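You operate a simulated robot arm through the tools that you are given. There is no shell and no other tool. Be economical: measure what you need, move in short steps, check, and stop when the job is done.

You are at the controls of a simulated two-armed robot. One attempt, no reset.

## Task
Pick up the 50 mm protector pack from the protector lane with one hand, pass it to the other hand and put it on the aisle corner of the blue conveyor. Set down upright: protector pack.

It is judged by the outcome, as a careful person would: the job done as asked, and still so three seconds after it is handed in. It fails if anything else is knocked over, pushed out of place, dropped, spilled or broken.

## Robot
Two 7-joint arms with two-finger parallel grippers on one trunk, on a base that drives. Base frame: it is fixed to the floor where the robot stands at the start and does not move with it; the origin is under the middle of the robot, x ahead of it, y to its left, z up. Readings come in m, degrees, newtons and seconds.
The left shoulder is at the start at [0.05, 0.165, 1.105], the right one opposite. With the tool pointing down near the work surface each hand reaches from about 0.24 to 0.7 m from the robot's upright axis, wherever it stands, measured 20 degrees to its own side. Places, roughly: aisle corner of the blue conveyor [-2, -4.2, 0.8]. Payload 3.91 kg a hand.
The TCP of each hand is the grasp point between the finger pads, 0.03 m short of the fingertips. In the tool frame z runs along the fingers and y along their closing line. Largest opening 0.11 m; finger width 0.02, thickness 0.01; the body of the gripper, 0.048 by 0.112 m, starts 0.055 m behind the TCP.
Orientation is that of the tool frame in the base frame, as [roll, pitch, yaw] about the fixed x, y, z axes, in that order (R = Rz(yaw) Ry(pitch) Rx(roll)). With the fingers straight down and closing along the base's y, the tool's x points along the base's -x, its y along +y and its z along -z.

## Interface
- The arms move only by the tool jog_arm. It takes "left_motion", "right_motion" or both (then of equal length, played together; a hand with none holds still); each is a list of rows, each a list of 7 numbers: the turn, a rotation vector about the tool's x, y, z in degrees, then the shift along the tool's x, y, z in m, then the finger opening in m, from 0 to 0.11. In form: [[ax, ay, az, x, y, z, gripper], ...]. A call has 1 to 20 rows; each row is the pose to reach, as a shift and turn from the pose commanded when the call began, along the tool's axes at that moment. Rows are played at 5 a second. More than 0.05 m and 8.6 degrees between two rows, or a gripper value outside its range, and nothing of the call is played. A pose out of reach is approached as far as the arm can. The call stops where the force on the tool passes 40 N (or 10 N more than at its start, if that is more) or the arm is blocked; 0.2 s more then pass. The fingers move at their own pace (about 0.045 m/s each) and stop on an object; they squeeze with about 33 N. The grip force told is the motor's: it shows also when the fingers shut on nothing. Time passes only in rows, and 0.2 s behind the last, so rows that repeat a pose let the fingers close. The reply holds the time, the measured pose of the TCP, the force on the tool along the base axes, the opening and the grip force, in the units named above and with some noise, with the torque about the TCP (base axes, N m) and any sound that the robot's microphone picked up, and new pictures: "pictures" is both (left out), scene, wrist or none (wrist: the cameras of the hands that moved).
- Cameras (640 x 400 px; columns grow to the right, rows downward): "scene" is now at [0.1221, -0.019, 1.2764]; the picture's right is [-0.20, -0.98, 0.00], its down [-0.42, 0.09, -0.90] and it looks along [0.88, -0.18, -0.43] (base axes); focal length 236 px, centre (320, 200). "left" rides on the left gripper at [0.072, -0.017, -0.103] in its tool frame; the picture's right is [0.23, 0.97, 0.00], its down [-0.76, 0.18, -0.62] and it looks along [-0.61, 0.14, 0.78] (tool axes); focal length 222 px, centre (320, 200). "right" rides on the right gripper at [0.072, 0.017, -0.103] in its tool frame; the picture's right is [-0.23, 0.97, 0.00], its down [-0.76, -0.18, -0.62] and it looks along [-0.61, -0.14, 0.78] (tool axes); focal length 222 px, centre (320, 200). There is no depth. A picture from a camera that has moved, and an enlarged one, comes with that camera's place and axes in the base frame and with its lens. The place of the scene camera against the robot may be out by one fixed shift of up to 0.018 m in any direction.
- raise_lower(by): slides the trunk up (or, below 0, down) by that many m; the arms and the scene camera ride with it, the base frame stays. It gives what a move gives, with no picture.
- base_move(legs): drives the robot by 1 to 6 legs, each [ahead, left, turn to the left] in m, m and degrees, along the robot's own axes; the way and the turn of a leg run together, so that a leg with both is an arc; at most 1.5 m and 180 degrees a leg. The arms and the cameras ride along, it lands a little off, and it stops where it bumps. It gives what a move gives, and a new picture of the scene camera.
- aim_head(pan, tilt): turns the head with the scene camera to pan (to the left, within 80 degrees either way) and tilt (down, from -29 to 69), counted from straight ahead of the robot. It gives what a move gives, and a new picture of the scene camera.
- enlarge(camera, box): a new picture of the part [left, top, right, bottom] of that camera's present view, enlarged. It takes no simulated time.
- sign_off(): hands the job in; it is judged then, once.

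Work in short steps. Places have to be worked out from the pictures, the camera data and where the tool is seen: move nearer, look again, correct. Check each grasp and each placing, and mend what went wrong. You have 120 turns and 260 pictures in all, those below and enlarged ones among them. Open the grippers and draw the arms clear of the work before you hand the job in, unless the task says otherwise; then end with one line.

The tools are called by a JSON object that holds its "method" and its "body". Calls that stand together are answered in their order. jog_arm: Moves the arms, as the interface text tells. Its arguments: {"type":"object","properties":{"left_motion":{"type":"array"},"right_motion":{"type":"array"},"pictures":{"type":"string","enum":["both","scene","wrist","none"]}},"required":[]} The other tools are called the same way: raise_lower (by) slides the trunk up or down; base_move (legs) drives the base; aim_head (pan, tilt) turns the head that bears the scene camera; enlarge (camera, box) takes an enlarged picture of a part of a camera's view; sign_off () hands the job in.

At the start:

```text
clock: 0.0
left_tcp_pos: [0.3323, 0.1196, 1.1542]
left_tool_rot: [-179.9, 0.0, -179.9]
left_wrist_force: [0.7, -0.5, 0.2]
left_torque: [-0.01, 0.0, 0.01]
left_grip_width: 0.1098
left_finger_force: 0.1
right_tcp_pos: [0.3012, -0.1842, 1.2038]
right_tool_rot: [180.0, -0.1, -179.9]
right_wrist_force: [0.3, 0.0, 0.4]
right_torque: [0.02, -0.01, 0.01]
right_grip_width: 0.1098
right_finger_force: 0.0
trunk travel left (down, up): [-0.325, 0.178]
robot x, y, heading: [-0.003, -0.0002, -0.2]
head pan, tilt: [-11.6, 25.4]
```

scene: 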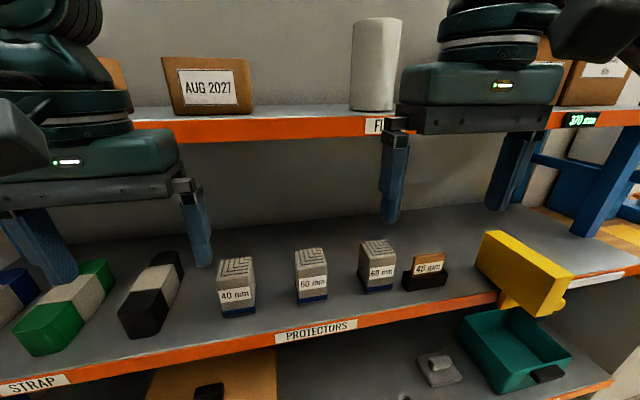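
right: 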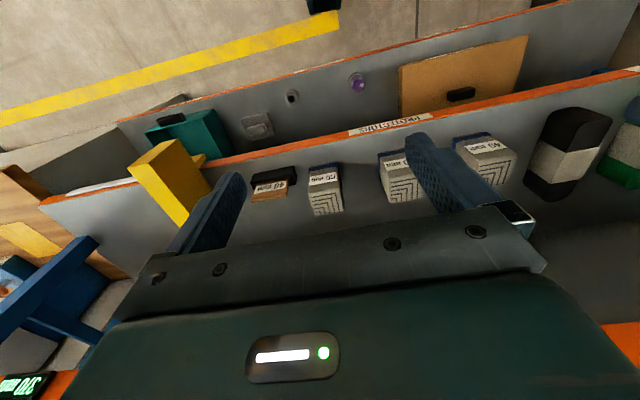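
left: 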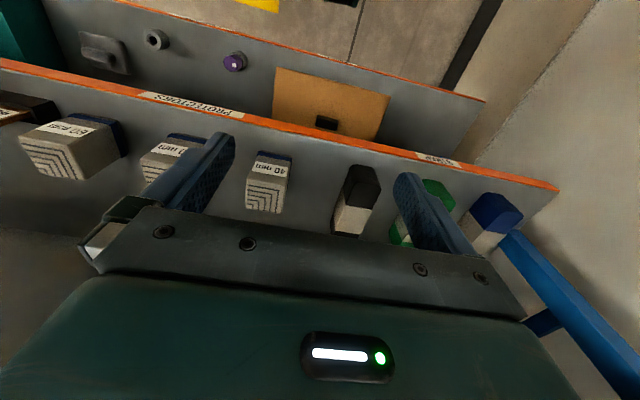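

The lane shows several packs with small labels, so I'll enlarge the picture to read their sizes.

{"method": "enlarge", "body": {"camera": "scene", "box": [200, 220, 460, 350]}}

{"method": "enlarge", "body": {"camera": "right", "box": [230, 110, 540, 220]}}

{"method": "enlarge", "body": {"camera": "left", "box": [0, 80, 320, 220]}}

```text
2.46 times, centred on (330, 285) of scene
camera zoom: at [0.1221, -0.019, 1.2764], right [-0.2, -0.98, 0.0], down [-0.42, 0.09, -0.9], along [0.88, -0.18, -0.43], focal length 582 px, centre (295, -9)
```

zoom: 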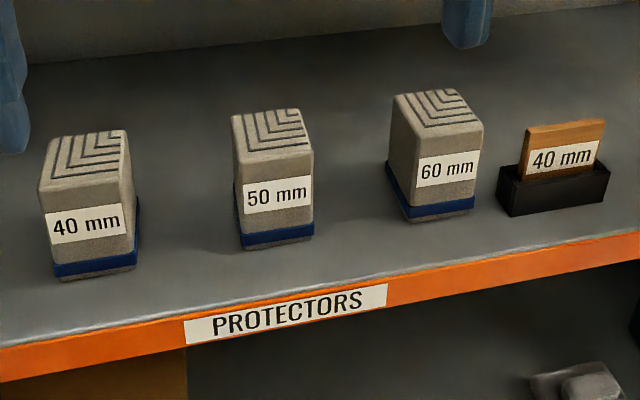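

```text
2.06 times, centred on (385, 165) of right
camera zoom: at [0.2281, -0.1672, 1.3058], right [0.23, 0.97, 0.0], down [0.76, -0.18, 0.62], along [0.61, -0.14, -0.78], focal length 459 px, centre (186, 272)
```

zoom: 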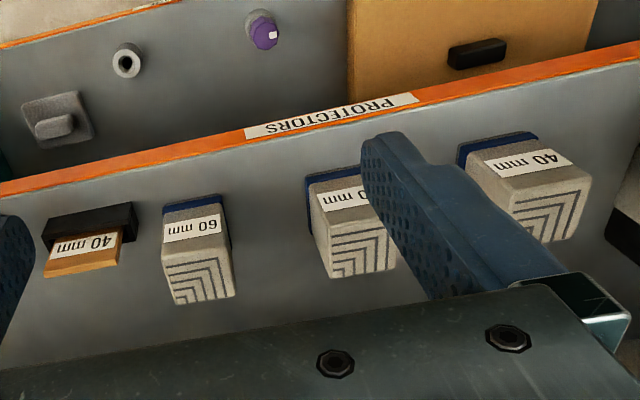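

```text
2.00 times, centred on (160, 150) of left
camera zoom: at [0.2592, 0.1012, 1.2613], right [-0.23, 0.97, 0.0], down [0.76, 0.18, 0.62], along [0.61, 0.14, -0.78], focal length 444 px, centre (640, 300)
```

zoom: 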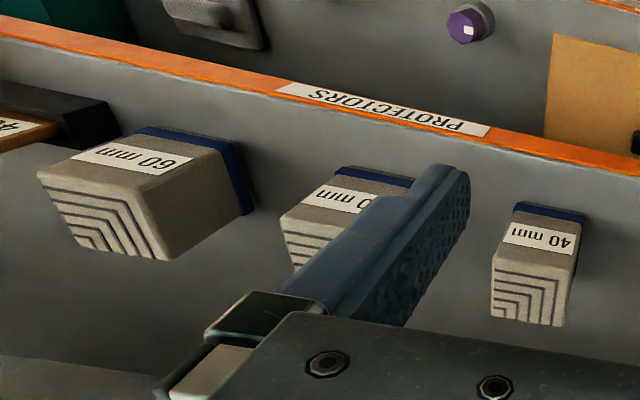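

The 50 mm pack is the middle grey one. Triangulating from the three views puts its label at about (0.446, -0.077, 0.97). I'll move the right hand over it at a safe height and shift the left hand aside.

{"method": "jog_arm", "body": {"right_motion": [[0, 0, 0, -0.02, 0.03, 0.02, 0.1], [0, 0, 0, -0.05, 0.06, 0.04, 0.1], [0, 0, 0, -0.08, 0.09, 0.06, 0.1], [0, 0, 0, -0.11, 0.107, 0.08, 0.1], [0, 0, 0, -0.14, 0.107, 0.09, 0.1], [0, 0, 0, -0.14, 0.107, 0.09, 0.1]], "left_motion": [[0, 0, 0, 0.02, 0.03, 0, 0.11], [0, 0, 0, 0.03, 0.06, 0, 0.11], [0, 0, 0, 0.04, 0.09, 0, 0.11], [0, 0, 0, 0.05, 0.1, 0, 0.11], [0, 0, 0, 0.05, 0.1, 0, 0.11], [0, 0, 0, 0.05, 0.1, 0, 0.11]]}}

```text
clock: 1.4
left_tcp_pos: [0.2813, 0.2192, 1.1569]
left_tool_rot: [179.9, 0.0, -180.0]
left_wrist_force: [-0.1, 0.8, 0.5]
left_torque: [0.01, 0.0, -0.01]
left_grip_width: 0.11
left_finger_force: 0.1
right_tcp_pos: [0.4402, -0.0769, 1.1114]
right_tool_rot: [-180.0, 0.0, 179.9]
right_wrist_force: [-0.2, -0.4, 0.3]
right_torque: [0.03, -0.01, 0.01]
right_grip_width: 0.0998
right_finger_force: 0.0
trunk travel left (down, up): [-0.325, 0.178]
robot x, y, heading: [0.0002, -0.0003, -0.3]
head pan, tilt: [-11.6, 25.4]
camera scene: at [0.122, -0.019, 1.2764], right [-0.2, -0.98, 0.0], down [-0.42, 0.09, -0.9], along [0.88, -0.18, -0.43], focal length 236 px, centre (320, 200)
camera right: at [0.3676, -0.061, 1.2149], right [0.23, 0.97, 0.0], down [0.76, -0.18, 0.62], along [0.61, -0.14, -0.78], focal length 222 px, centre (320, 200)
camera left: at [0.2085, 0.2013, 1.2618], right [-0.23, 0.97, 0.0], down [0.76, 0.18, 0.62], along [0.61, 0.14, -0.78], focal length 222 px, centre (320, 200)
```

scene: 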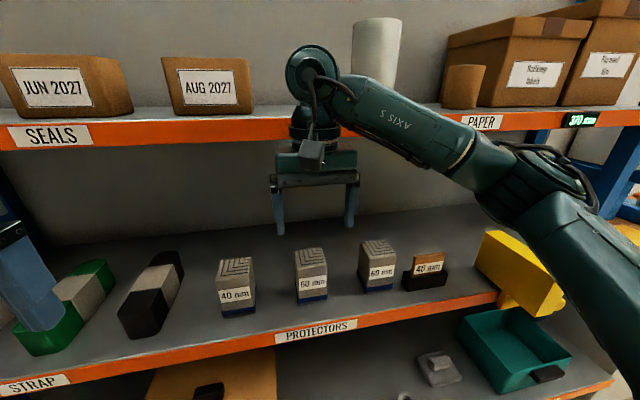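
right: 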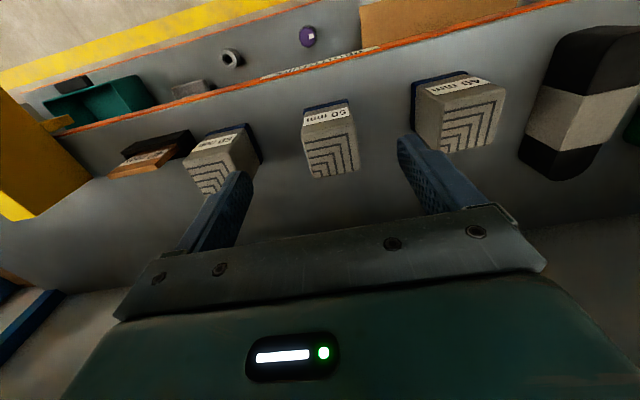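
left: 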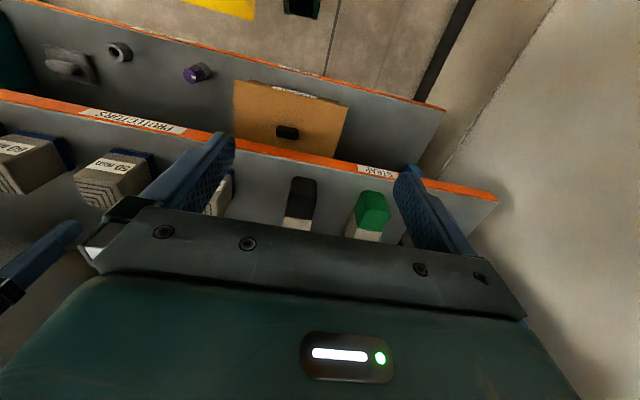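

The 50 mm pack is clear in the right camera. I'll enlarge it in both wrist views to fix its centre, size and turn.

{"method": "enlarge", "body": {"camera": "right", "box": [250, 80, 410, 200]}}

{"method": "enlarge", "body": {"camera": "left", "box": [0, 90, 200, 250]}}

{"method": "enlarge", "body": {"camera": "scene", "box": [250, 220, 370, 320]}}

```text
3.33 times, centred on (330, 140) of right
camera zoom: at [0.3676, -0.061, 1.2149], right [0.23, 0.97, 0.0], down [0.76, -0.18, 0.62], along [0.61, -0.14, -0.78], focal length 740 px, centre (287, 400)
```

zoom: 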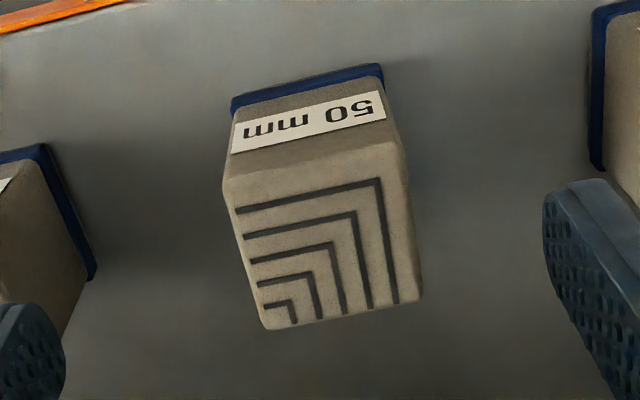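

```text
2.50 times, centred on (100, 170) of left
camera zoom: at [0.2085, 0.2013, 1.2618], right [-0.23, 0.97, 0.0], down [0.76, 0.18, 0.62], along [0.61, 0.14, -0.78], focal length 555 px, centre (870, 275)
```

zoom: 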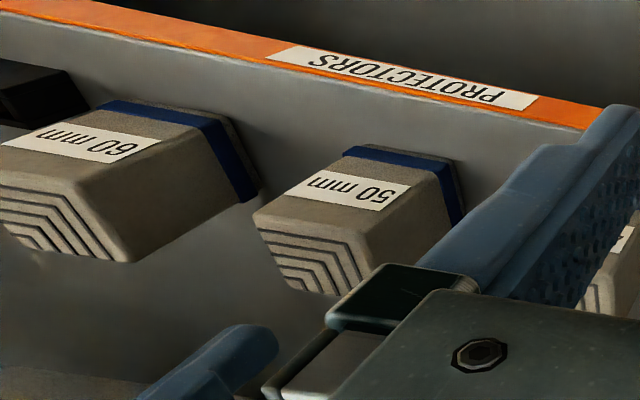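

```text
4.00 times, centred on (310, 270) of scene
camera zoom: at [0.122, -0.019, 1.2764], right [-0.2, -0.98, 0.0], down [-0.42, 0.09, -0.9], along [0.88, -0.18, -0.43], focal length 945 px, centre (360, -80)
```

zoom: 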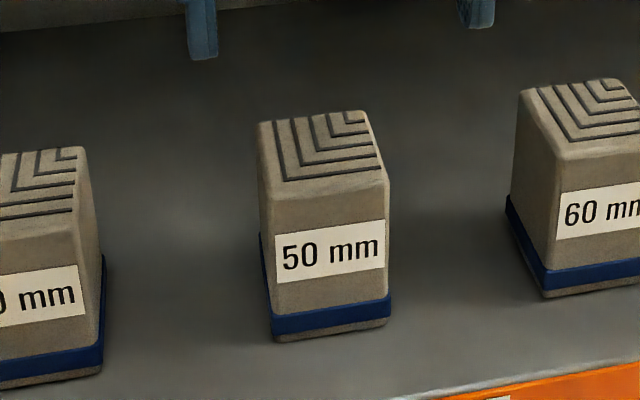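

The pack's top face centre is at about (0.477, -0.0725, 1.000). It is about 53 mm wide, square to the shelf, and the shelf is at z≈0.923. The neighbours leave about 45 mm on each side, so I'll line up and go down to TCP z≈0.978.

{"method": "jog_arm", "body": {"right_motion": [[0, 0, 0, -0.02, 0.003, 0.02, 0.1], [0, 0, 0, -0.037, 0.0045, 0.05, 0.1], [0, 0, 0, -0.037, 0.0045, 0.08, 0.1], [0, 0, 0, -0.037, 0.0045, 0.08, 0.1]]}}

```text
clock: 2.4
left_tcp_pos: [0.2794, 0.2191, 1.1564]
left_tool_rot: [180.0, 0.0, 180.0]
left_wrist_force: [0.1, -0.5, 0.6]
left_torque: [0.01, 0.01, 0.0]
left_grip_width: 0.11
left_finger_force: 0.0
right_tcp_pos: [0.4762, -0.0713, 1.0347]
right_tool_rot: [-179.9, 0.2, 180.0]
right_wrist_force: [0.5, 0.4, -0.4]
right_torque: [0.0, -0.01, 0.03]
right_grip_width: 0.1
right_finger_force: 0.1
trunk travel left (down, up): [-0.325, 0.178]
robot x, y, heading: [0.0033, -0.0007, 0.2]
head pan, tilt: [-11.6, 25.4]
camera scene: at [0.1206, -0.019, 1.2766], right [-0.2, -0.98, 0.0], down [-0.42, 0.09, -0.9], along [0.89, -0.18, -0.43], focal length 236 px, centre (320, 200)
camera right: at [0.4036, -0.0556, 1.1363], right [0.23, 0.97, 0.0], down [0.76, -0.18, 0.63], along [0.61, -0.14, -0.78], focal length 222 px, centre (320, 200)
```

scene: 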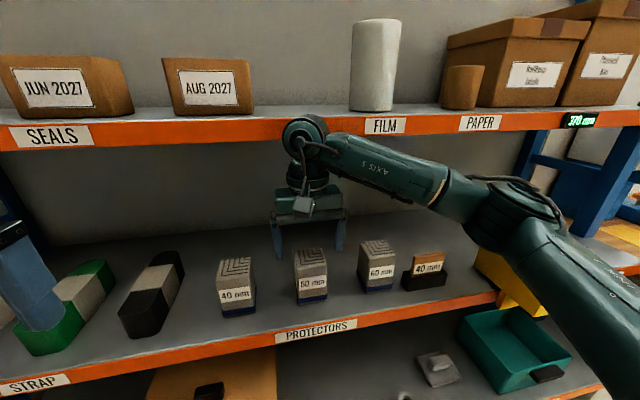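
right: 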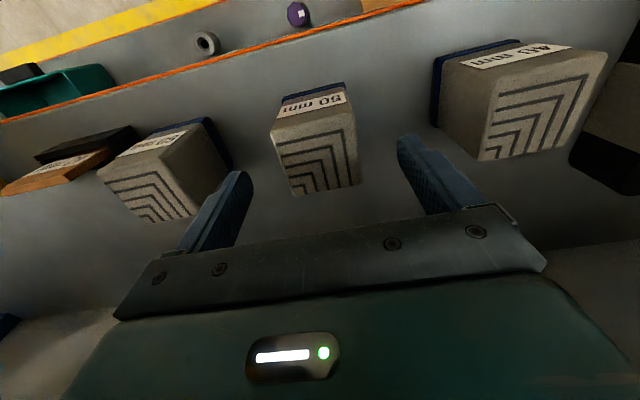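

A second reading gives a centre of (0.479, -0.073), which agrees. I'll nudge the hand and descend the last 57 mm.

{"method": "jog_arm", "body": {"right_motion": [[0, 0, 0, -0.002, -0.002, 0.015, 0.1], [0, 0, 0, -0.002, -0.002, 0.03, 0.1], [0, 0, 0, -0.002, -0.002, 0.045, 0.1], [0, 0, 0, -0.002, -0.002, 0.057, 0.1], [0, 0, 0, -0.002, -0.002, 0.057, 0.1]]}}

```text
clock: 3.6
left_tcp_pos: [0.2808, 0.2175, 1.1573]
left_tool_rot: [-180.0, 0.0, -180.0]
left_wrist_force: [0.2, -0.8, 0.8]
left_torque: [-0.05, -0.02, 0.03]
left_grip_width: 0.1101
left_finger_force: 0.0
right_tcp_pos: [0.4811, -0.0762, 0.977]
right_tool_rot: [-180.0, -0.1, -179.9]
right_wrist_force: [0.3, -0.7, -0.4]
right_torque: [0.04, 0.0, -0.02]
right_grip_width: 0.0999
right_finger_force: 0.1
trunk travel left (down, up): [-0.325, 0.178]
robot x, y, heading: [0.0024, 0.0002, -0.1]
head pan, tilt: [-11.6, 25.4]
camera scene: at [0.1222, -0.019, 1.2764], right [-0.2, -0.98, 0.0], down [-0.42, 0.09, -0.9], along [0.88, -0.18, -0.43], focal length 236 px, centre (320, 200)
camera right: at [0.4068, -0.0589, 1.0793], right [0.23, 0.97, 0.0], down [0.76, -0.18, 0.62], along [0.61, -0.14, -0.78], focal length 222 px, centre (320, 200)
```

scene: 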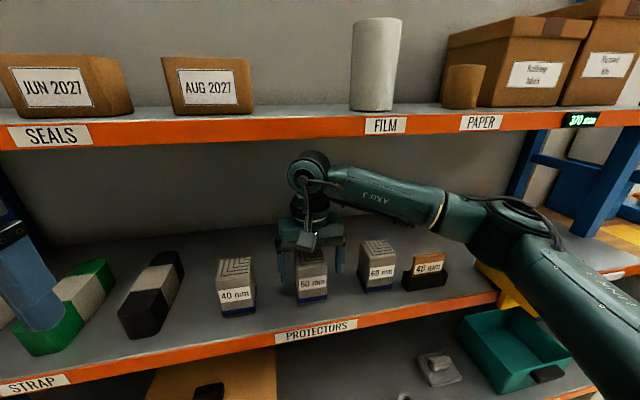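
right: 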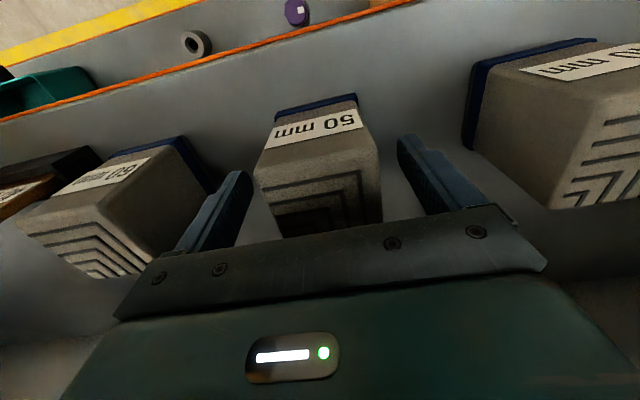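

The fingers straddle the pack with a gap on each side, so I'll close them.

{"method": "jog_arm", "body": {"right_motion": [[0, 0, 0, 0, 0, 0, 0.06], [0, 0, 0, 0, 0, 0, 0.03], [0, 0, 0, 0, 0, 0, 0.03], [0, 0, 0, 0, 0, 0, 0.03], [0, 0, 0, 0, 0, 0, 0.03]], "pictures": "wrist"}}

```text
clock: 4.8
left_tcp_pos: [0.2816, 0.2185, 1.1574]
left_tool_rot: [-179.9, 0.0, 180.0]
left_wrist_force: [0.0, 0.0, 0.4]
left_torque: [0.02, 0.01, 0.03]
left_grip_width: 0.1099
left_finger_force: 0.0
right_tcp_pos: [0.4788, -0.0745, 0.9772]
right_tool_rot: [179.9, 0.0, 180.0]
right_wrist_force: [-0.4, 0.4, -0.7]
right_torque: [0.07, 0.0, 0.01]
right_grip_width: 0.0573
right_finger_force: 32.8
trunk travel left (down, up): [-0.325, 0.178]
robot x, y, heading: [-0.0011, 0.0013, 0.2]
head pan, tilt: [-11.6, 25.4]
camera right: at [0.4067, -0.0587, 1.0797], right [0.23, 0.97, 0.0], down [0.76, -0.18, 0.62], along [0.61, -0.14, -0.78], focal length 222 px, centre (320, 200)
```

right: 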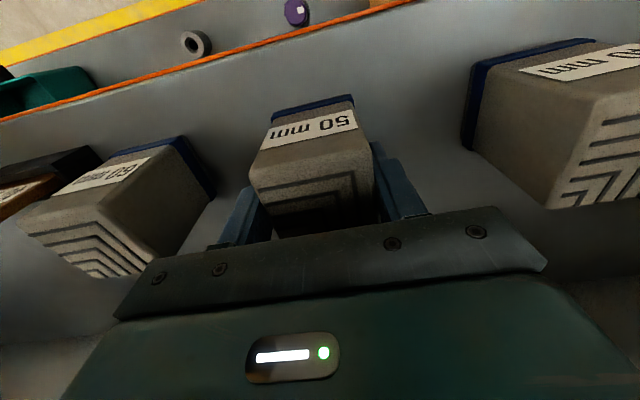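

The grip is firm at 57 mm and 33 N. I'll lift straight up 80 mm, then draw back toward the robot.

{"method": "jog_arm", "body": {"right_motion": [[0, 0, 0, 0, 0, -0.02, 0.03], [0, 0, 0, 0, 0, -0.05, 0.03], [0, 0, 0, 0, 0, -0.09, 0.03], [0, 0, 0, 0.03, 0, -0.11, 0.03], [0, 0, 0, 0.07, -0.01, -0.13, 0.03], [0, 0, 0, 0.1, -0.02, -0.15, 0.03], [0, 0, 0, 0.1, -0.02, -0.15, 0.03]]}}

```text
clock: 6.4
left_tcp_pos: [0.2817, 0.2185, 1.1561]
left_tool_rot: [179.9, 0.0, -180.0]
left_wrist_force: [-0.5, -0.4, 0.5]
left_torque: [0.0, 0.0, -0.01]
left_grip_width: 0.1101
left_finger_force: 0.0
right_tcp_pos: [0.3798, -0.0946, 1.1244]
right_tool_rot: [180.0, 0.1, -180.0]
right_wrist_force: [0.5, -0.4, -2.4]
right_torque: [-0.03, 0.03, 0.01]
right_grip_width: 0.0576
right_finger_force: 33.4
trunk travel left (down, up): [-0.325, 0.178]
robot x, y, heading: [0.0023, 0.0015, -0.1]
head pan, tilt: [-11.6, 25.4]
camera scene: at [0.1225, -0.019, 1.2763], right [-0.2, -0.98, 0.0], down [-0.42, 0.09, -0.9], along [0.88, -0.18, -0.43], focal length 236 px, centre (320, 200)
camera right: at [0.3064, -0.078, 1.227], right [0.23, 0.97, 0.0], down [0.76, -0.18, 0.62], along [0.61, -0.14, -0.78], focal length 222 px, centre (320, 200)
```

scene: 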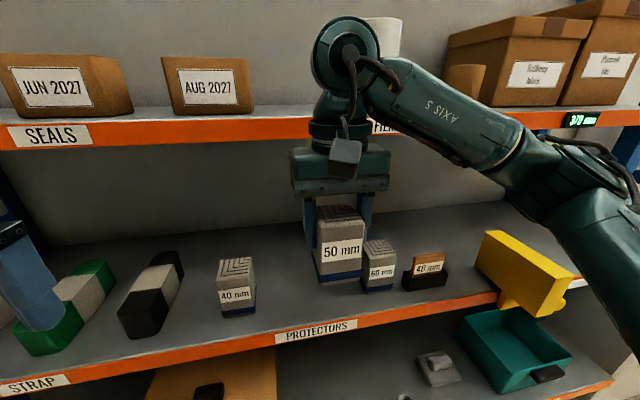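
right: 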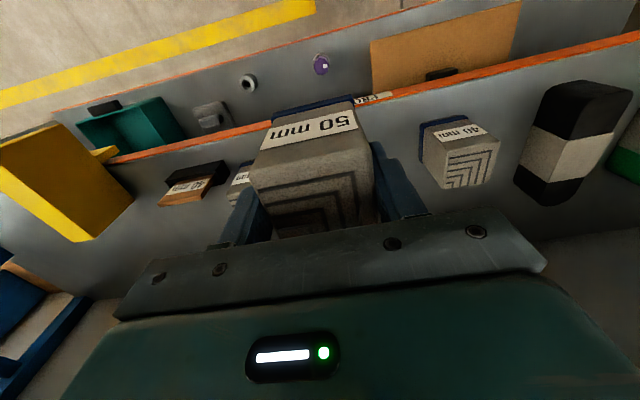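

The 50 mm pack is in hand. Before driving I'll look to the right, toward where the conveyor should be.

{"method": "aim_head", "body": {"pan": -80, "tilt": 20}}

{"method": "aim_head", "body": {"pan": 80, "tilt": 25}}

```text
clock: 7.8
left_tcp_pos: [0.2823, 0.2189, 1.1553]
left_tool_rot: [-180.0, 0.0, 180.0]
left_wrist_force: [0.0, 0.4, -0.1]
left_torque: [0.0, -0.01, -0.01]
left_grip_width: 0.1099
left_finger_force: 0.0
right_tcp_pos: [0.3803, -0.0939, 1.1229]
right_tool_rot: [180.0, 0.0, 180.0]
right_wrist_force: [0.7, 0.5, -2.3]
right_torque: [0.0, 0.03, 0.01]
right_grip_width: 0.0577
right_finger_force: 32.9
trunk travel left (down, up): [-0.325, 0.178]
robot x, y, heading: [-0.0015, 0.0028, 0.1]
head pan, tilt: [-80.0, 20.0]
camera scene: at [0.0484, -0.0922, 1.2851], right [-0.98, -0.17, 0.0], down [-0.06, 0.34, -0.94], along [0.16, -0.93, -0.34], focal length 236 px, centre (320, 200)
```

scene: 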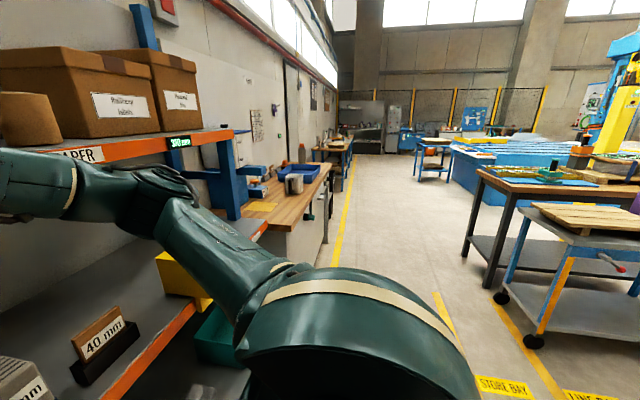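

```text
clock: 10.3
left_tcp_pos: [0.2813, 0.2188, 1.1568]
left_tool_rot: [-180.0, 0.0, -180.0]
left_wrist_force: [-0.8, 0.3, 0.6]
left_torque: [0.05, -0.04, 0.0]
left_grip_width: 0.1101
left_finger_force: 0.0
right_tcp_pos: [0.3807, -0.0945, 1.1239]
right_tool_rot: [-179.9, 0.1, -179.9]
right_wrist_force: [1.3, 0.1, -2.0]
right_torque: [0.02, 0.02, -0.02]
right_grip_width: 0.0577
right_finger_force: 32.9
trunk travel left (down, up): [-0.325, 0.178]
robot x, y, heading: [-0.0015, 0.0001, -0.3]
head pan, tilt: [80.0, 25.0]
camera scene: at [0.0482, 0.0902, 1.277], right [0.98, -0.17, 0.0], down [-0.07, -0.42, -0.91], along [0.16, 0.89, -0.42], focal length 236 px, centre (320, 200)
```

scene: 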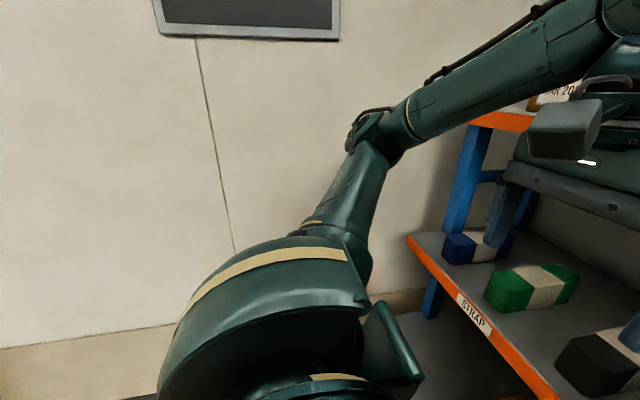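

There is an open aisle along -y, with tables and carts to the right at x<-0.95. The blue conveyor is beyond them. I'll back off the shelf and turn right to face down the aisle, head forward.

{"method": "base_move", "body": {"legs": [[-0.4, 0, 0], [0, 0, -90]]}}

{"method": "aim_head", "body": {"pan": 0, "tilt": 25}}

{"method": "aim_head", "body": {"pan": -35, "tilt": 15}}

```text
clock: 16.6
left_tcp_pos: [-0.1948, -0.2843, 1.1555]
left_tool_rot: [180.0, 0.0, 88.7]
left_wrist_force: [0.1, 0.0, -0.4]
left_torque: [0.02, 0.01, 0.0]
left_grip_width: 0.11
left_finger_force: 0.2
right_tcp_pos: [-0.5105, -0.3759, 1.124]
right_tool_rot: [179.9, -0.1, 88.7]
right_wrist_force: [-0.1, -0.8, -1.1]
right_torque: [-0.02, -0.03, -0.02]
right_grip_width: 0.0576
right_finger_force: 33.1
trunk travel left (down, up): [-0.325, 0.178]
robot x, y, heading: [-0.4097, 0.0032, -91.1]
head pan, tilt: [80.0, 25.0]
camera scene: at [-0.3163, -0.0466, 1.277], right [-0.19, -0.98, 0.0], down [-0.41, 0.08, -0.91], along [0.89, -0.18, -0.42], focal length 236 px, centre (320, 200)
```

scene: 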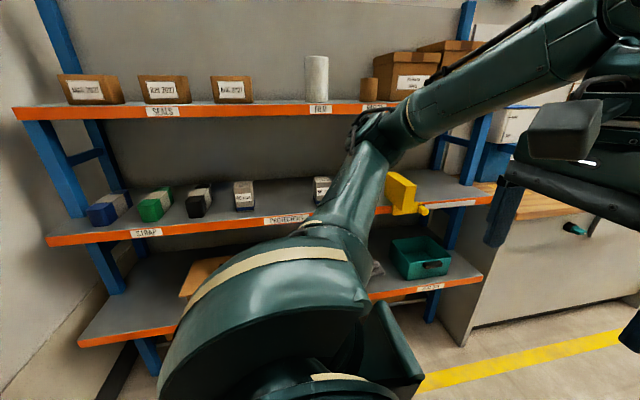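

```text
clock: 18.2
left_tcp_pos: [-0.1963, -0.2845, 1.1571]
left_tool_rot: [180.0, 0.1, 88.7]
left_wrist_force: [-0.7, 0.6, -0.6]
left_torque: [-0.01, 0.02, 0.03]
left_grip_width: 0.1098
left_finger_force: 0.0
right_tcp_pos: [-0.511, -0.3754, 1.1237]
right_tool_rot: [180.0, 0.0, 88.9]
right_wrist_force: [0.7, 0.9, -2.9]
right_torque: [-0.01, 0.0, -0.03]
right_grip_width: 0.0578
right_finger_force: 33.2
trunk travel left (down, up): [-0.325, 0.178]
robot x, y, heading: [-0.4107, -0.0001, -91.2]
head pan, tilt: [0.0, 25.0]
camera scene: at [-0.4085, -0.1208, 1.277], right [-1.0, 0.02, 0.0], down [0.01, 0.42, -0.91], along [-0.02, -0.91, -0.42], focal length 236 px, centre (320, 200)
```

scene: 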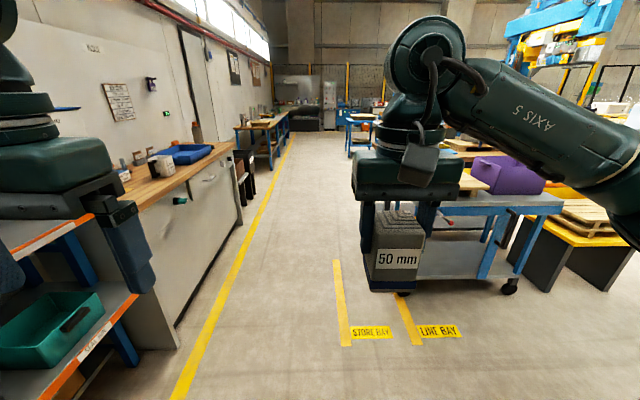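

```text
clock: 19.2
left_tcp_pos: [-0.1964, -0.2858, 1.1569]
left_tool_rot: [-179.9, 0.0, 88.7]
left_wrist_force: [-0.6, 0.7, 0.1]
left_torque: [0.0, 0.01, -0.03]
left_grip_width: 0.11
left_finger_force: 0.0
right_tcp_pos: [-0.51, -0.3769, 1.1235]
right_tool_rot: [180.0, 0.0, 88.8]
right_wrist_force: [0.2, -0.2, -2.6]
right_torque: [0.04, 0.03, 0.03]
right_grip_width: 0.0576
right_finger_force: 32.8
trunk travel left (down, up): [-0.325, 0.178]
robot x, y, heading: [-0.4055, -0.0028, -91.2]
head pan, tilt: [-35.0, 15.0]
camera scene: at [-0.4617, -0.1041, 1.2932], right [-0.81, 0.59, 0.0], down [0.15, 0.21, -0.97], along [-0.57, -0.78, -0.26], focal length 236 px, centre (320, 200)
```

scene: 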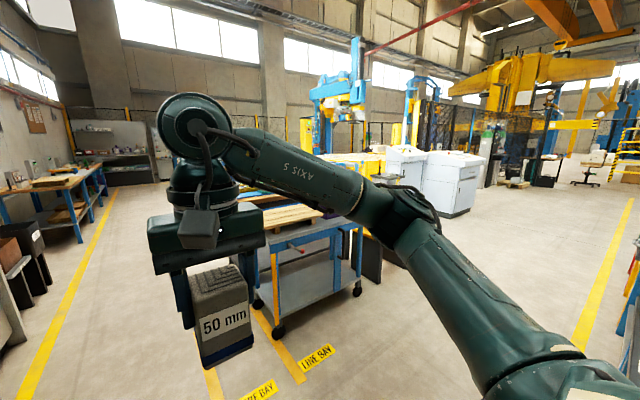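

The pack hangs square in the right hand and there is room here for the handover. I'll turn the left hand so it points to the robot's right and 15° down, closing fore-aft, about 0.26 m left of the pack.

{"method": "jog_arm", "body": {"left_motion": [[4.15, 4.15, -5.41, -0.006, -0.003, 0.004, 0.11], [8.3, 8.3, -10.82, -0.013, -0.007, 0.008, 0.11], [12.45, 12.45, -16.23, -0.019, -0.011, 0.012, 0.11], [16.6, 16.6, -21.64, -0.026, -0.014, 0.016, 0.11], [20.75, 20.75, -27.05, -0.032, -0.018, 0.02, 0.11], [24.9, 24.9, -32.46, -0.039, -0.021, 0.024, 0.11], [29.05, 29.05, -37.87, -0.045, -0.025, 0.028, 0.11], [33.2, 33.2, -43.28, -0.051, -0.029, 0.031, 0.11], [37.35, 37.35, -48.69, -0.058, -0.032, 0.035, 0.11], [41.5, 41.5, -54.1, -0.064, -0.036, 0.039, 0.11], [45.65, 45.65, -59.5, -0.071, -0.039, 0.043, 0.11], [49.8, 49.8, -64.9, -0.077, -0.043, 0.047, 0.11], [53.95, 53.95, -70.3, -0.084, -0.046, 0.051, 0.11], [58.11, 58.11, -75.73, -0.09, -0.05, 0.055, 0.11], [58.11, 58.11, -75.73, -0.09, -0.05, 0.055, 0.11], [58.11, 58.11, -75.73, -0.09, -0.05, 0.055, 0.11]], "pictures": "wrist"}}

{"method": "aim_head", "body": {"pan": 0, "tilt": 30}}

```text
clock: 22.6
left_tcp_pos: [-0.2478, -0.3732, 1.1027]
left_tool_rot: [179.7, -75.0, 179.0]
left_wrist_force: [-0.8, 0.0, 0.2]
left_torque: [-0.01, -0.01, 0.01]
left_grip_width: 0.1098
left_finger_force: 0.0
right_tcp_pos: [-0.5102, -0.3752, 1.1237]
right_tool_rot: [179.9, 0.0, 88.9]
right_wrist_force: [0.1, 0.3, -2.3]
right_torque: [0.03, 0.01, 0.03]
right_grip_width: 0.0577
right_finger_force: 32.4
trunk travel left (down, up): [-0.325, 0.178]
robot x, y, heading: [-0.4106, -0.0014, -91.3]
head pan, tilt: [-35.0, 15.0]
camera left: at [-0.1672, -0.3932, 1.2009], right [-0.04, 0.97, 0.22], down [0.8, 0.16, -0.57], along [-0.6, 0.15, -0.79], focal length 222 px, centre (320, 200)
```

left: 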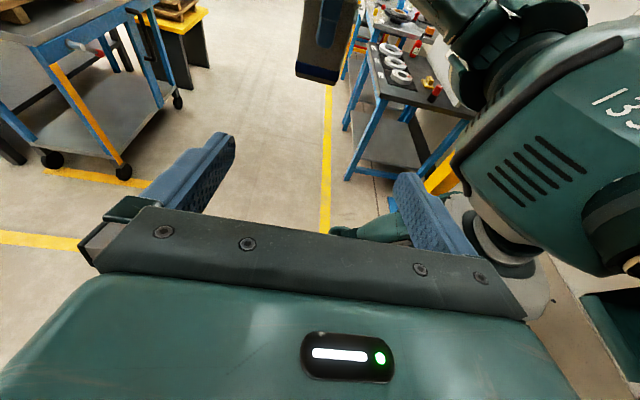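

```text
clock: 23.6
left_tcp_pos: [-0.2482, -0.373, 1.1024]
left_tool_rot: [180.0, -74.9, 178.9]
left_wrist_force: [0.9, -0.1, 0.1]
left_torque: [0.0, -0.01, 0.01]
left_grip_width: 0.11
left_finger_force: 0.1
right_tcp_pos: [-0.512, -0.3768, 1.124]
right_tool_rot: [-180.0, 0.0, 88.8]
right_wrist_force: [-0.5, 0.5, -1.9]
right_torque: [0.05, 0.0, -0.02]
right_grip_width: 0.0576
right_finger_force: 32.5
trunk travel left (down, up): [-0.325, 0.178]
robot x, y, heading: [-0.4079, 0.0009, -91.3]
head pan, tilt: [0.0, 30.0]
camera scene: at [-0.4086, -0.1191, 1.2691], right [-1.0, 0.02, 0.0], down [0.01, 0.5, -0.87], along [-0.02, -0.87, -0.5], focal length 236 px, centre (320, 200)
```

scene: 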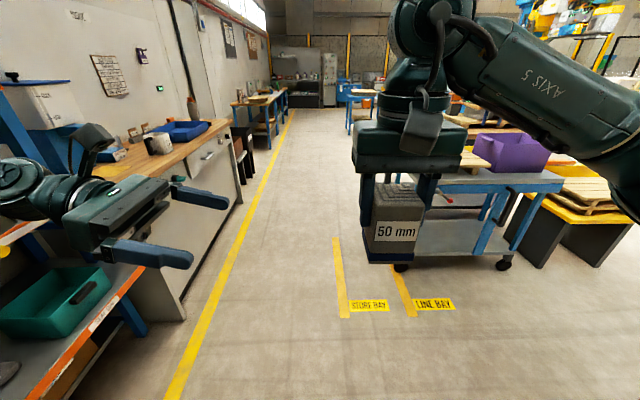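

The left hand reached the orientation exactly. I'll bring it most of the way, aligned with the pack fore-aft at about 30 mm above its base, and look before entering.

{"method": "jog_arm", "body": {"left_motion": [[0, 0, 0, 0.01, -0.003, 0.039, 0.11], [0, 0, 0, 0.02, -0.006, 0.078, 0.11], [0, 0, 0, 0.029, -0.009, 0.115, 0.11], [0, 0, 0, 0.038, -0.009, 0.15, 0.11], [0, 0, 0, 0.038, -0.009, 0.15, 0.11]]}}

```text
clock: 24.8
left_tcp_pos: [-0.403, -0.3786, 1.1011]
left_tool_rot: [179.9, -75.0, 178.9]
left_wrist_force: [-0.6, -0.3, 0.8]
left_torque: [0.02, 0.01, -0.02]
left_grip_width: 0.1098
left_finger_force: 0.2
right_tcp_pos: [-0.5099, -0.3753, 1.1249]
right_tool_rot: [180.0, 0.0, 88.8]
right_wrist_force: [0.0, 0.2, -2.0]
right_torque: [0.04, 0.01, 0.01]
right_grip_width: 0.0578
right_finger_force: 32.9
trunk travel left (down, up): [-0.325, 0.178]
robot x, y, heading: [-0.4108, 0.0016, -91.5]
head pan, tilt: [0.0, 30.0]
camera scene: at [-0.4083, -0.119, 1.269], right [-1.0, 0.02, 0.0], down [0.01, 0.5, -0.87], along [-0.02, -0.87, -0.5], focal length 236 px, centre (320, 200)
camera left: at [-0.3233, -0.3988, 1.1998], right [-0.04, 0.97, 0.22], down [0.8, 0.16, -0.57], along [-0.6, 0.15, -0.79], focal length 222 px, centre (320, 200)
```

scene: 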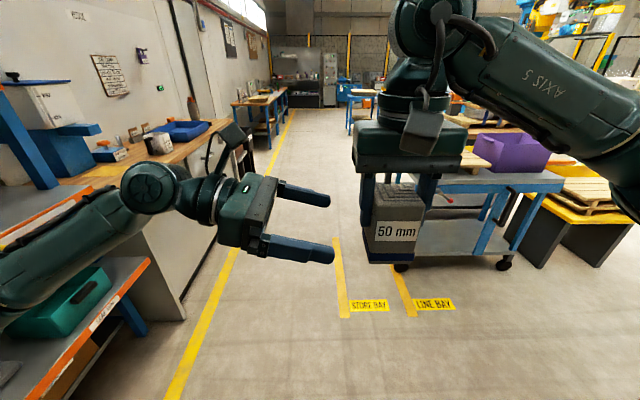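
left: 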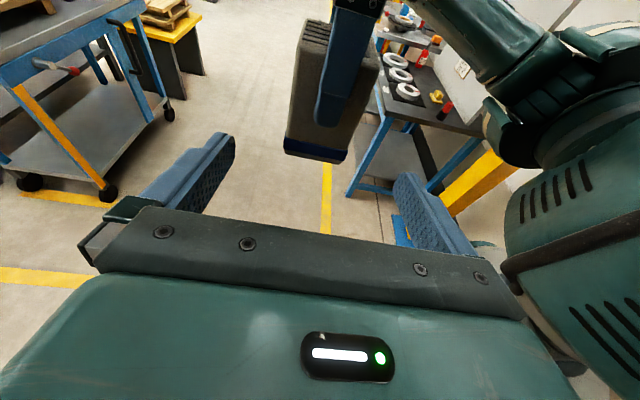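

The alignment is good, with the pack centred between the open left fingers. I'll advance the remaining 88 mm slowly, then look.

{"method": "jog_arm", "body": {"left_motion": [[0, 0, 0, 0.006, 0, 0.025, 0.11], [0, 0, 0, 0.012, 0, 0.05, 0.11], [0, 0, 0, 0.017, 0, 0.07, 0.11], [0, 0, 0, 0.0215, 0, 0.085, 0.11], [0, 0, 0, 0.0215, 0, 0.085, 0.11]]}}

```text
clock: 26.0
left_tcp_pos: [-0.4906, -0.3779, 1.098]
left_tool_rot: [179.9, -75.0, 178.8]
left_wrist_force: [0.4, -0.5, 0.5]
left_torque: [-0.03, 0.02, -0.01]
left_grip_width: 0.11
left_finger_force: 0.1
right_tcp_pos: [-0.5107, -0.3752, 1.1235]
right_tool_rot: [180.0, 0.0, 88.8]
right_wrist_force: [1.0, 0.1, -1.8]
right_torque: [-0.01, -0.01, -0.04]
right_grip_width: 0.0582
right_finger_force: 33.1
trunk travel left (down, up): [-0.325, 0.178]
robot x, y, heading: [-0.4066, 0.0044, -91.3]
head pan, tilt: [0.0, 30.0]
camera scene: at [-0.4084, -0.1191, 1.269], right [-1.0, 0.02, 0.0], down [0.01, 0.5, -0.87], along [-0.02, -0.87, -0.5], focal length 236 px, centre (320, 200)
camera left: at [-0.4104, -0.3971, 1.197], right [-0.04, 0.97, 0.22], down [0.8, 0.16, -0.57], along [-0.6, 0.15, -0.79], focal length 222 px, centre (320, 200)
```

scene: 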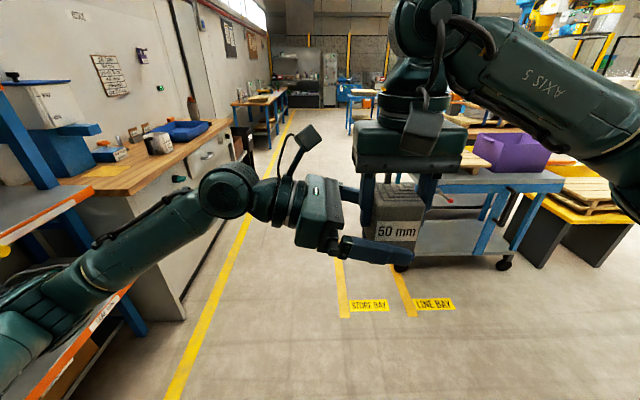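
left: 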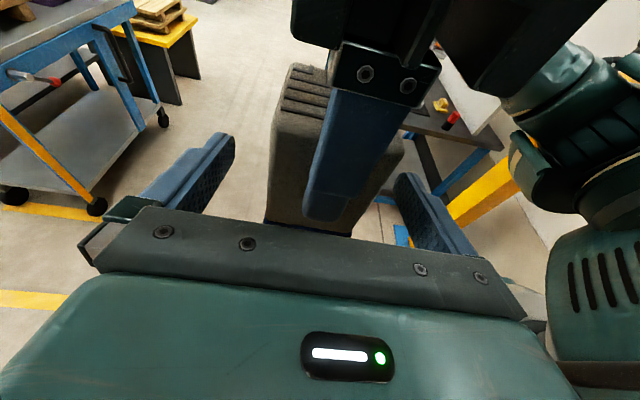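

The left fingers straddle the pack low down and everything is clear. I'll trim 2 mm and close the left hand while the right holds.

{"method": "jog_arm", "body": {"left_motion": [[0, 0, 0, 0, 0.0022, 0, 0.11], [0, 0, 0, 0, 0.0022, 0, 0.07], [0, 0, 0, 0, 0.0022, 0, 0.03], [0, 0, 0, 0, 0.0022, 0, 0.03], [0, 0, 0, 0, 0.0022, 0, 0.03], [0, 0, 0, 0, 0.0022, 0, 0.03]]}}

```text
clock: 27.4
left_tcp_pos: [-0.4895, -0.3772, 1.0982]
left_tool_rot: [180.0, -75.0, 178.9]
left_wrist_force: [-3.6, -12.2, -0.6]
left_torque: [-0.06, -0.17, 0.01]
left_grip_width: 0.0576
left_finger_force: 32.9
right_tcp_pos: [-0.5121, -0.3743, 1.1243]
right_tool_rot: [180.0, -0.1, 89.0]
right_wrist_force: [2.6, 12.8, -1.4]
right_torque: [0.37, 0.03, 0.19]
right_grip_width: 0.0574
right_finger_force: 33.3
trunk travel left (down, up): [-0.325, 0.178]
robot x, y, heading: [-0.4085, 0.0025, -91.4]
head pan, tilt: [0.0, 30.0]
camera scene: at [-0.4085, -0.1191, 1.269], right [-1.0, 0.02, 0.0], down [0.01, 0.5, -0.87], along [-0.02, -0.87, -0.5], focal length 236 px, centre (320, 200)
camera left: at [-0.4097, -0.396, 1.1969], right [-0.04, 0.97, 0.22], down [0.8, 0.16, -0.57], along [-0.6, 0.15, -0.79], focal length 222 px, centre (320, 200)
```

scene: 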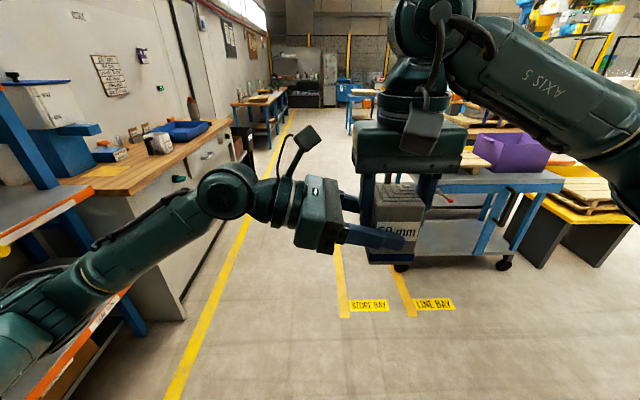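
left: 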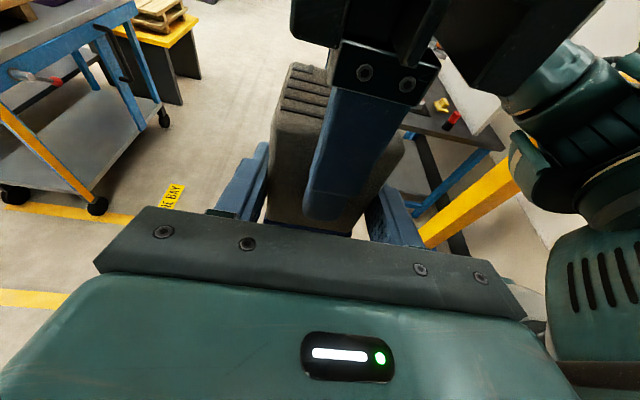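

Both hands hold the pack. I'll open the right hand slightly first.

{"method": "jog_arm", "body": {"right_motion": [[0, 0, 0, 0, 0, 0, 0.065], [0, 0, 0, 0, 0, 0, 0.075], [0, 0, 0, 0, 0, 0, 0.08], [0, 0, 0, 0, 0, 0, 0.08]], "pictures": "scene"}}

```text
clock: 28.4
left_tcp_pos: [-0.4905, -0.3763, 1.098]
left_tool_rot: [179.9, -75.0, 178.7]
left_wrist_force: [0.7, 0.7, 1.1]
left_torque: [0.01, -0.05, -0.01]
left_grip_width: 0.0577
left_finger_force: 32.6
right_tcp_pos: [-0.511, -0.3762, 1.1247]
right_tool_rot: [180.0, 0.0, 88.8]
right_wrist_force: [0.6, 0.3, 0.1]
right_torque: [0.01, -0.01, 0.04]
right_grip_width: 0.0801
right_finger_force: 0.1
trunk travel left (down, up): [-0.325, 0.178]
robot x, y, heading: [-0.4064, 0.0038, -90.9]
head pan, tilt: [0.0, 30.0]
camera scene: at [-0.4085, -0.1191, 1.269], right [-1.0, 0.02, 0.0], down [0.01, 0.5, -0.87], along [-0.02, -0.87, -0.5], focal length 236 px, centre (320, 200)
```

scene: 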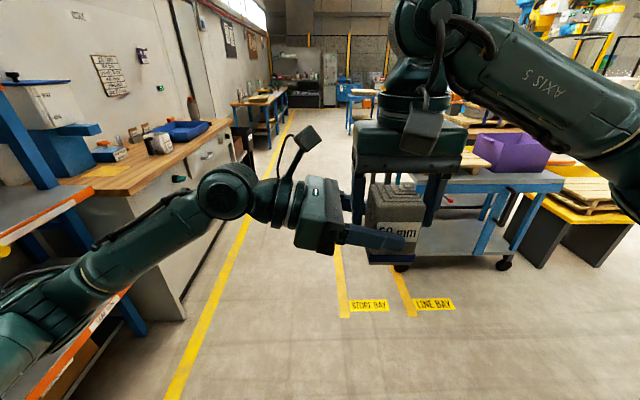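

The right fingers are free and the left hand holds the pack. I'll raise the right hand straight off, then draw it back to the right.

{"method": "jog_arm", "body": {"right_motion": [[0, 0, 0, 0, 0, -0.02, 0.08], [0, 0, 0, 0, 0, -0.05, 0.08], [0, 0, 0, 0, 0, -0.09, 0.08], [0, 0, 0, 0.02, -0.03, -0.1, 0.08], [0, 0, 0, 0.04, -0.07, -0.1, 0.08], [0, 0, 0, 0.06, -0.11, -0.1, 0.08], [0, 0, 0, 0.08, -0.14, -0.1, 0.08], [0, 0, 0, 0.08, -0.14, -0.1, 0.08]]}}

```text
clock: 30.2
left_tcp_pos: [-0.491, -0.3758, 1.0986]
left_tool_rot: [179.9, -75.0, 178.9]
left_wrist_force: [-0.6, -0.4, -0.3]
left_torque: [0.01, -0.01, -0.02]
left_grip_width: 0.0578
left_finger_force: 32.6
right_tcp_pos: [-0.6488, -0.2946, 1.2246]
right_tool_rot: [179.9, -0.1, 88.8]
right_wrist_force: [0.5, 0.1, -0.1]
right_torque: [0.01, -0.03, 0.01]
right_grip_width: 0.0802
right_finger_force: 0.1
trunk travel left (down, up): [-0.325, 0.178]
robot x, y, heading: [-0.4066, 0.0038, -91.3]
head pan, tilt: [0.0, 30.0]
camera scene: at [-0.4083, -0.1193, 1.269], right [-1.0, 0.02, 0.0], down [0.01, 0.5, -0.87], along [-0.02, -0.87, -0.5], focal length 236 px, centre (320, 200)
camera right: at [-0.6309, -0.2224, 1.3272], right [0.97, -0.25, 0.0], down [-0.19, -0.76, 0.62], along [-0.15, -0.6, -0.78], focal length 222 px, centre (320, 200)
```

scene: 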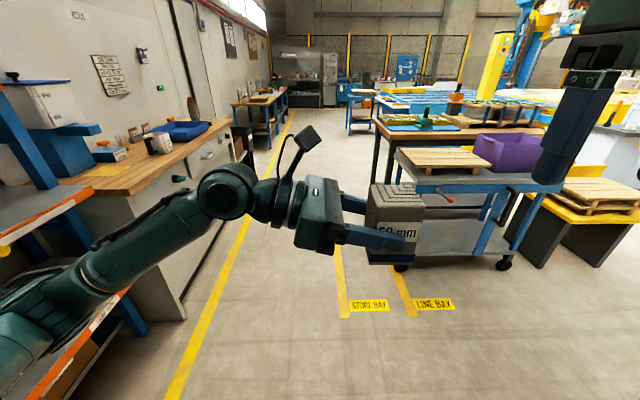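
right: 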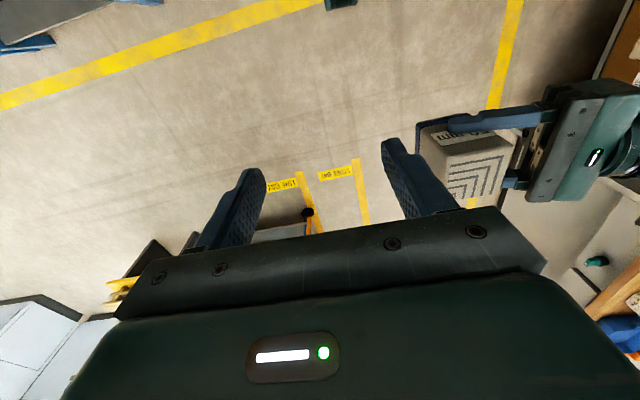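

The handover worked and the pack sits upright in the left hand. Now I'll enlarge the view ahead to find the blue conveyor and its aisle corner.

{"method": "enlarge", "body": {"camera": "scene", "box": [330, 40, 560, 180]}}

```text
2.78 times, centred on (445, 110) of scene
camera zoom: at [-0.4083, -0.1193, 1.269], right [-1.0, 0.02, 0.0], down [0.01, 0.5, -0.87], along [-0.02, -0.87, -0.5], focal length 658 px, centre (-28, 450)
```

zoom: 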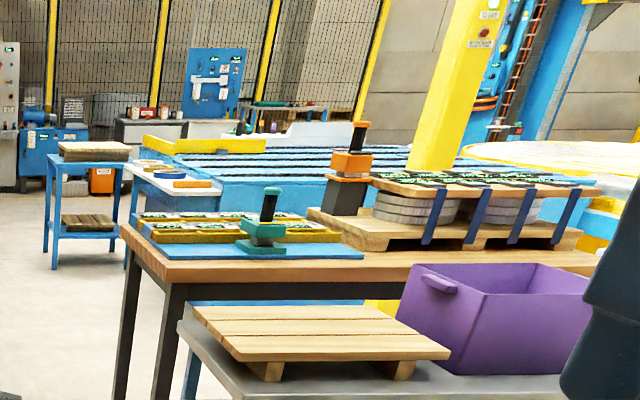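

The conveyor's blue bed is beyond the tables. I'll drive down the clear aisle to about y=-2.8 and look again.

{"method": "base_move", "body": {"legs": [[0, 0, 1.2], [1.4, 0, 0], [1.4, 0, 0]]}}

{"method": "aim_head", "body": {"pan": -45, "tilt": 20}}

```text
clock: 44.2
left_tcp_pos: [-0.5164, -3.1927, 1.0992]
left_tool_rot: [179.9, -75.0, 178.8]
left_wrist_force: [0.4, -0.7, -0.3]
left_torque: [0.01, -0.03, 0.01]
left_grip_width: 0.0577
left_finger_force: 33.5
right_tcp_pos: [-0.6746, -3.1099, 1.2247]
right_tool_rot: [-180.0, 0.0, 88.6]
right_wrist_force: [-0.5, 0.2, 0.5]
right_torque: [0.02, 0.01, -0.02]
right_grip_width: 0.08
right_finger_force: 0.0
trunk travel left (down, up): [-0.325, 0.178]
robot x, y, heading: [-0.4299, -2.8155, -91.4]
head pan, tilt: [0.0, 30.0]
camera scene: at [-0.4332, -2.9355, 1.269], right [-1.0, 0.02, 0.0], down [0.01, 0.5, -0.87], along [-0.02, -0.87, -0.5], focal length 236 px, centre (320, 200)
```

scene: 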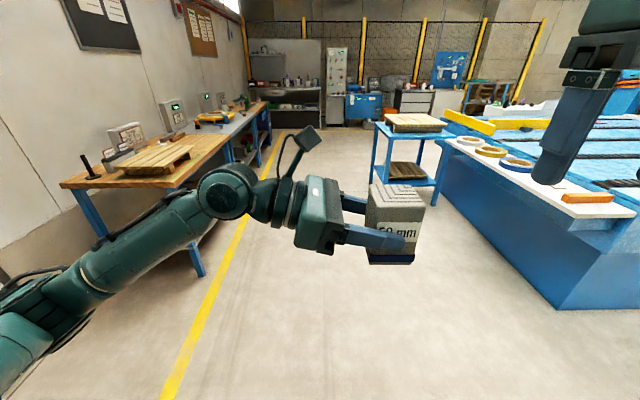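

```text
clock: 45.3
left_tcp_pos: [-0.5157, -3.1917, 1.0984]
left_tool_rot: [179.9, -75.0, 178.6]
left_wrist_force: [-0.3, 0.0, -0.8]
left_torque: [0.02, -0.05, 0.0]
left_grip_width: 0.0579
left_finger_force: 32.7
right_tcp_pos: [-0.6731, -3.1098, 1.2242]
right_tool_rot: [180.0, 0.0, 88.7]
right_wrist_force: [0.3, 0.0, -0.4]
right_torque: [0.0, 0.01, 0.02]
right_grip_width: 0.0798
right_finger_force: 0.0
trunk travel left (down, up): [-0.325, 0.178]
robot x, y, heading: [-0.4318, -2.8154, -91.5]
head pan, tilt: [-45.0, 20.0]
camera scene: at [-0.4983, -2.9092, 1.2851], right [-0.69, 0.72, 0.0], down [0.25, 0.24, -0.94], along [-0.68, -0.65, -0.34], focal length 236 px, centre (320, 200)
```

scene: 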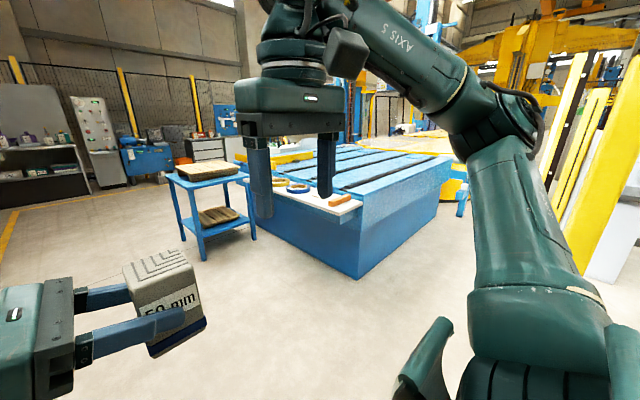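

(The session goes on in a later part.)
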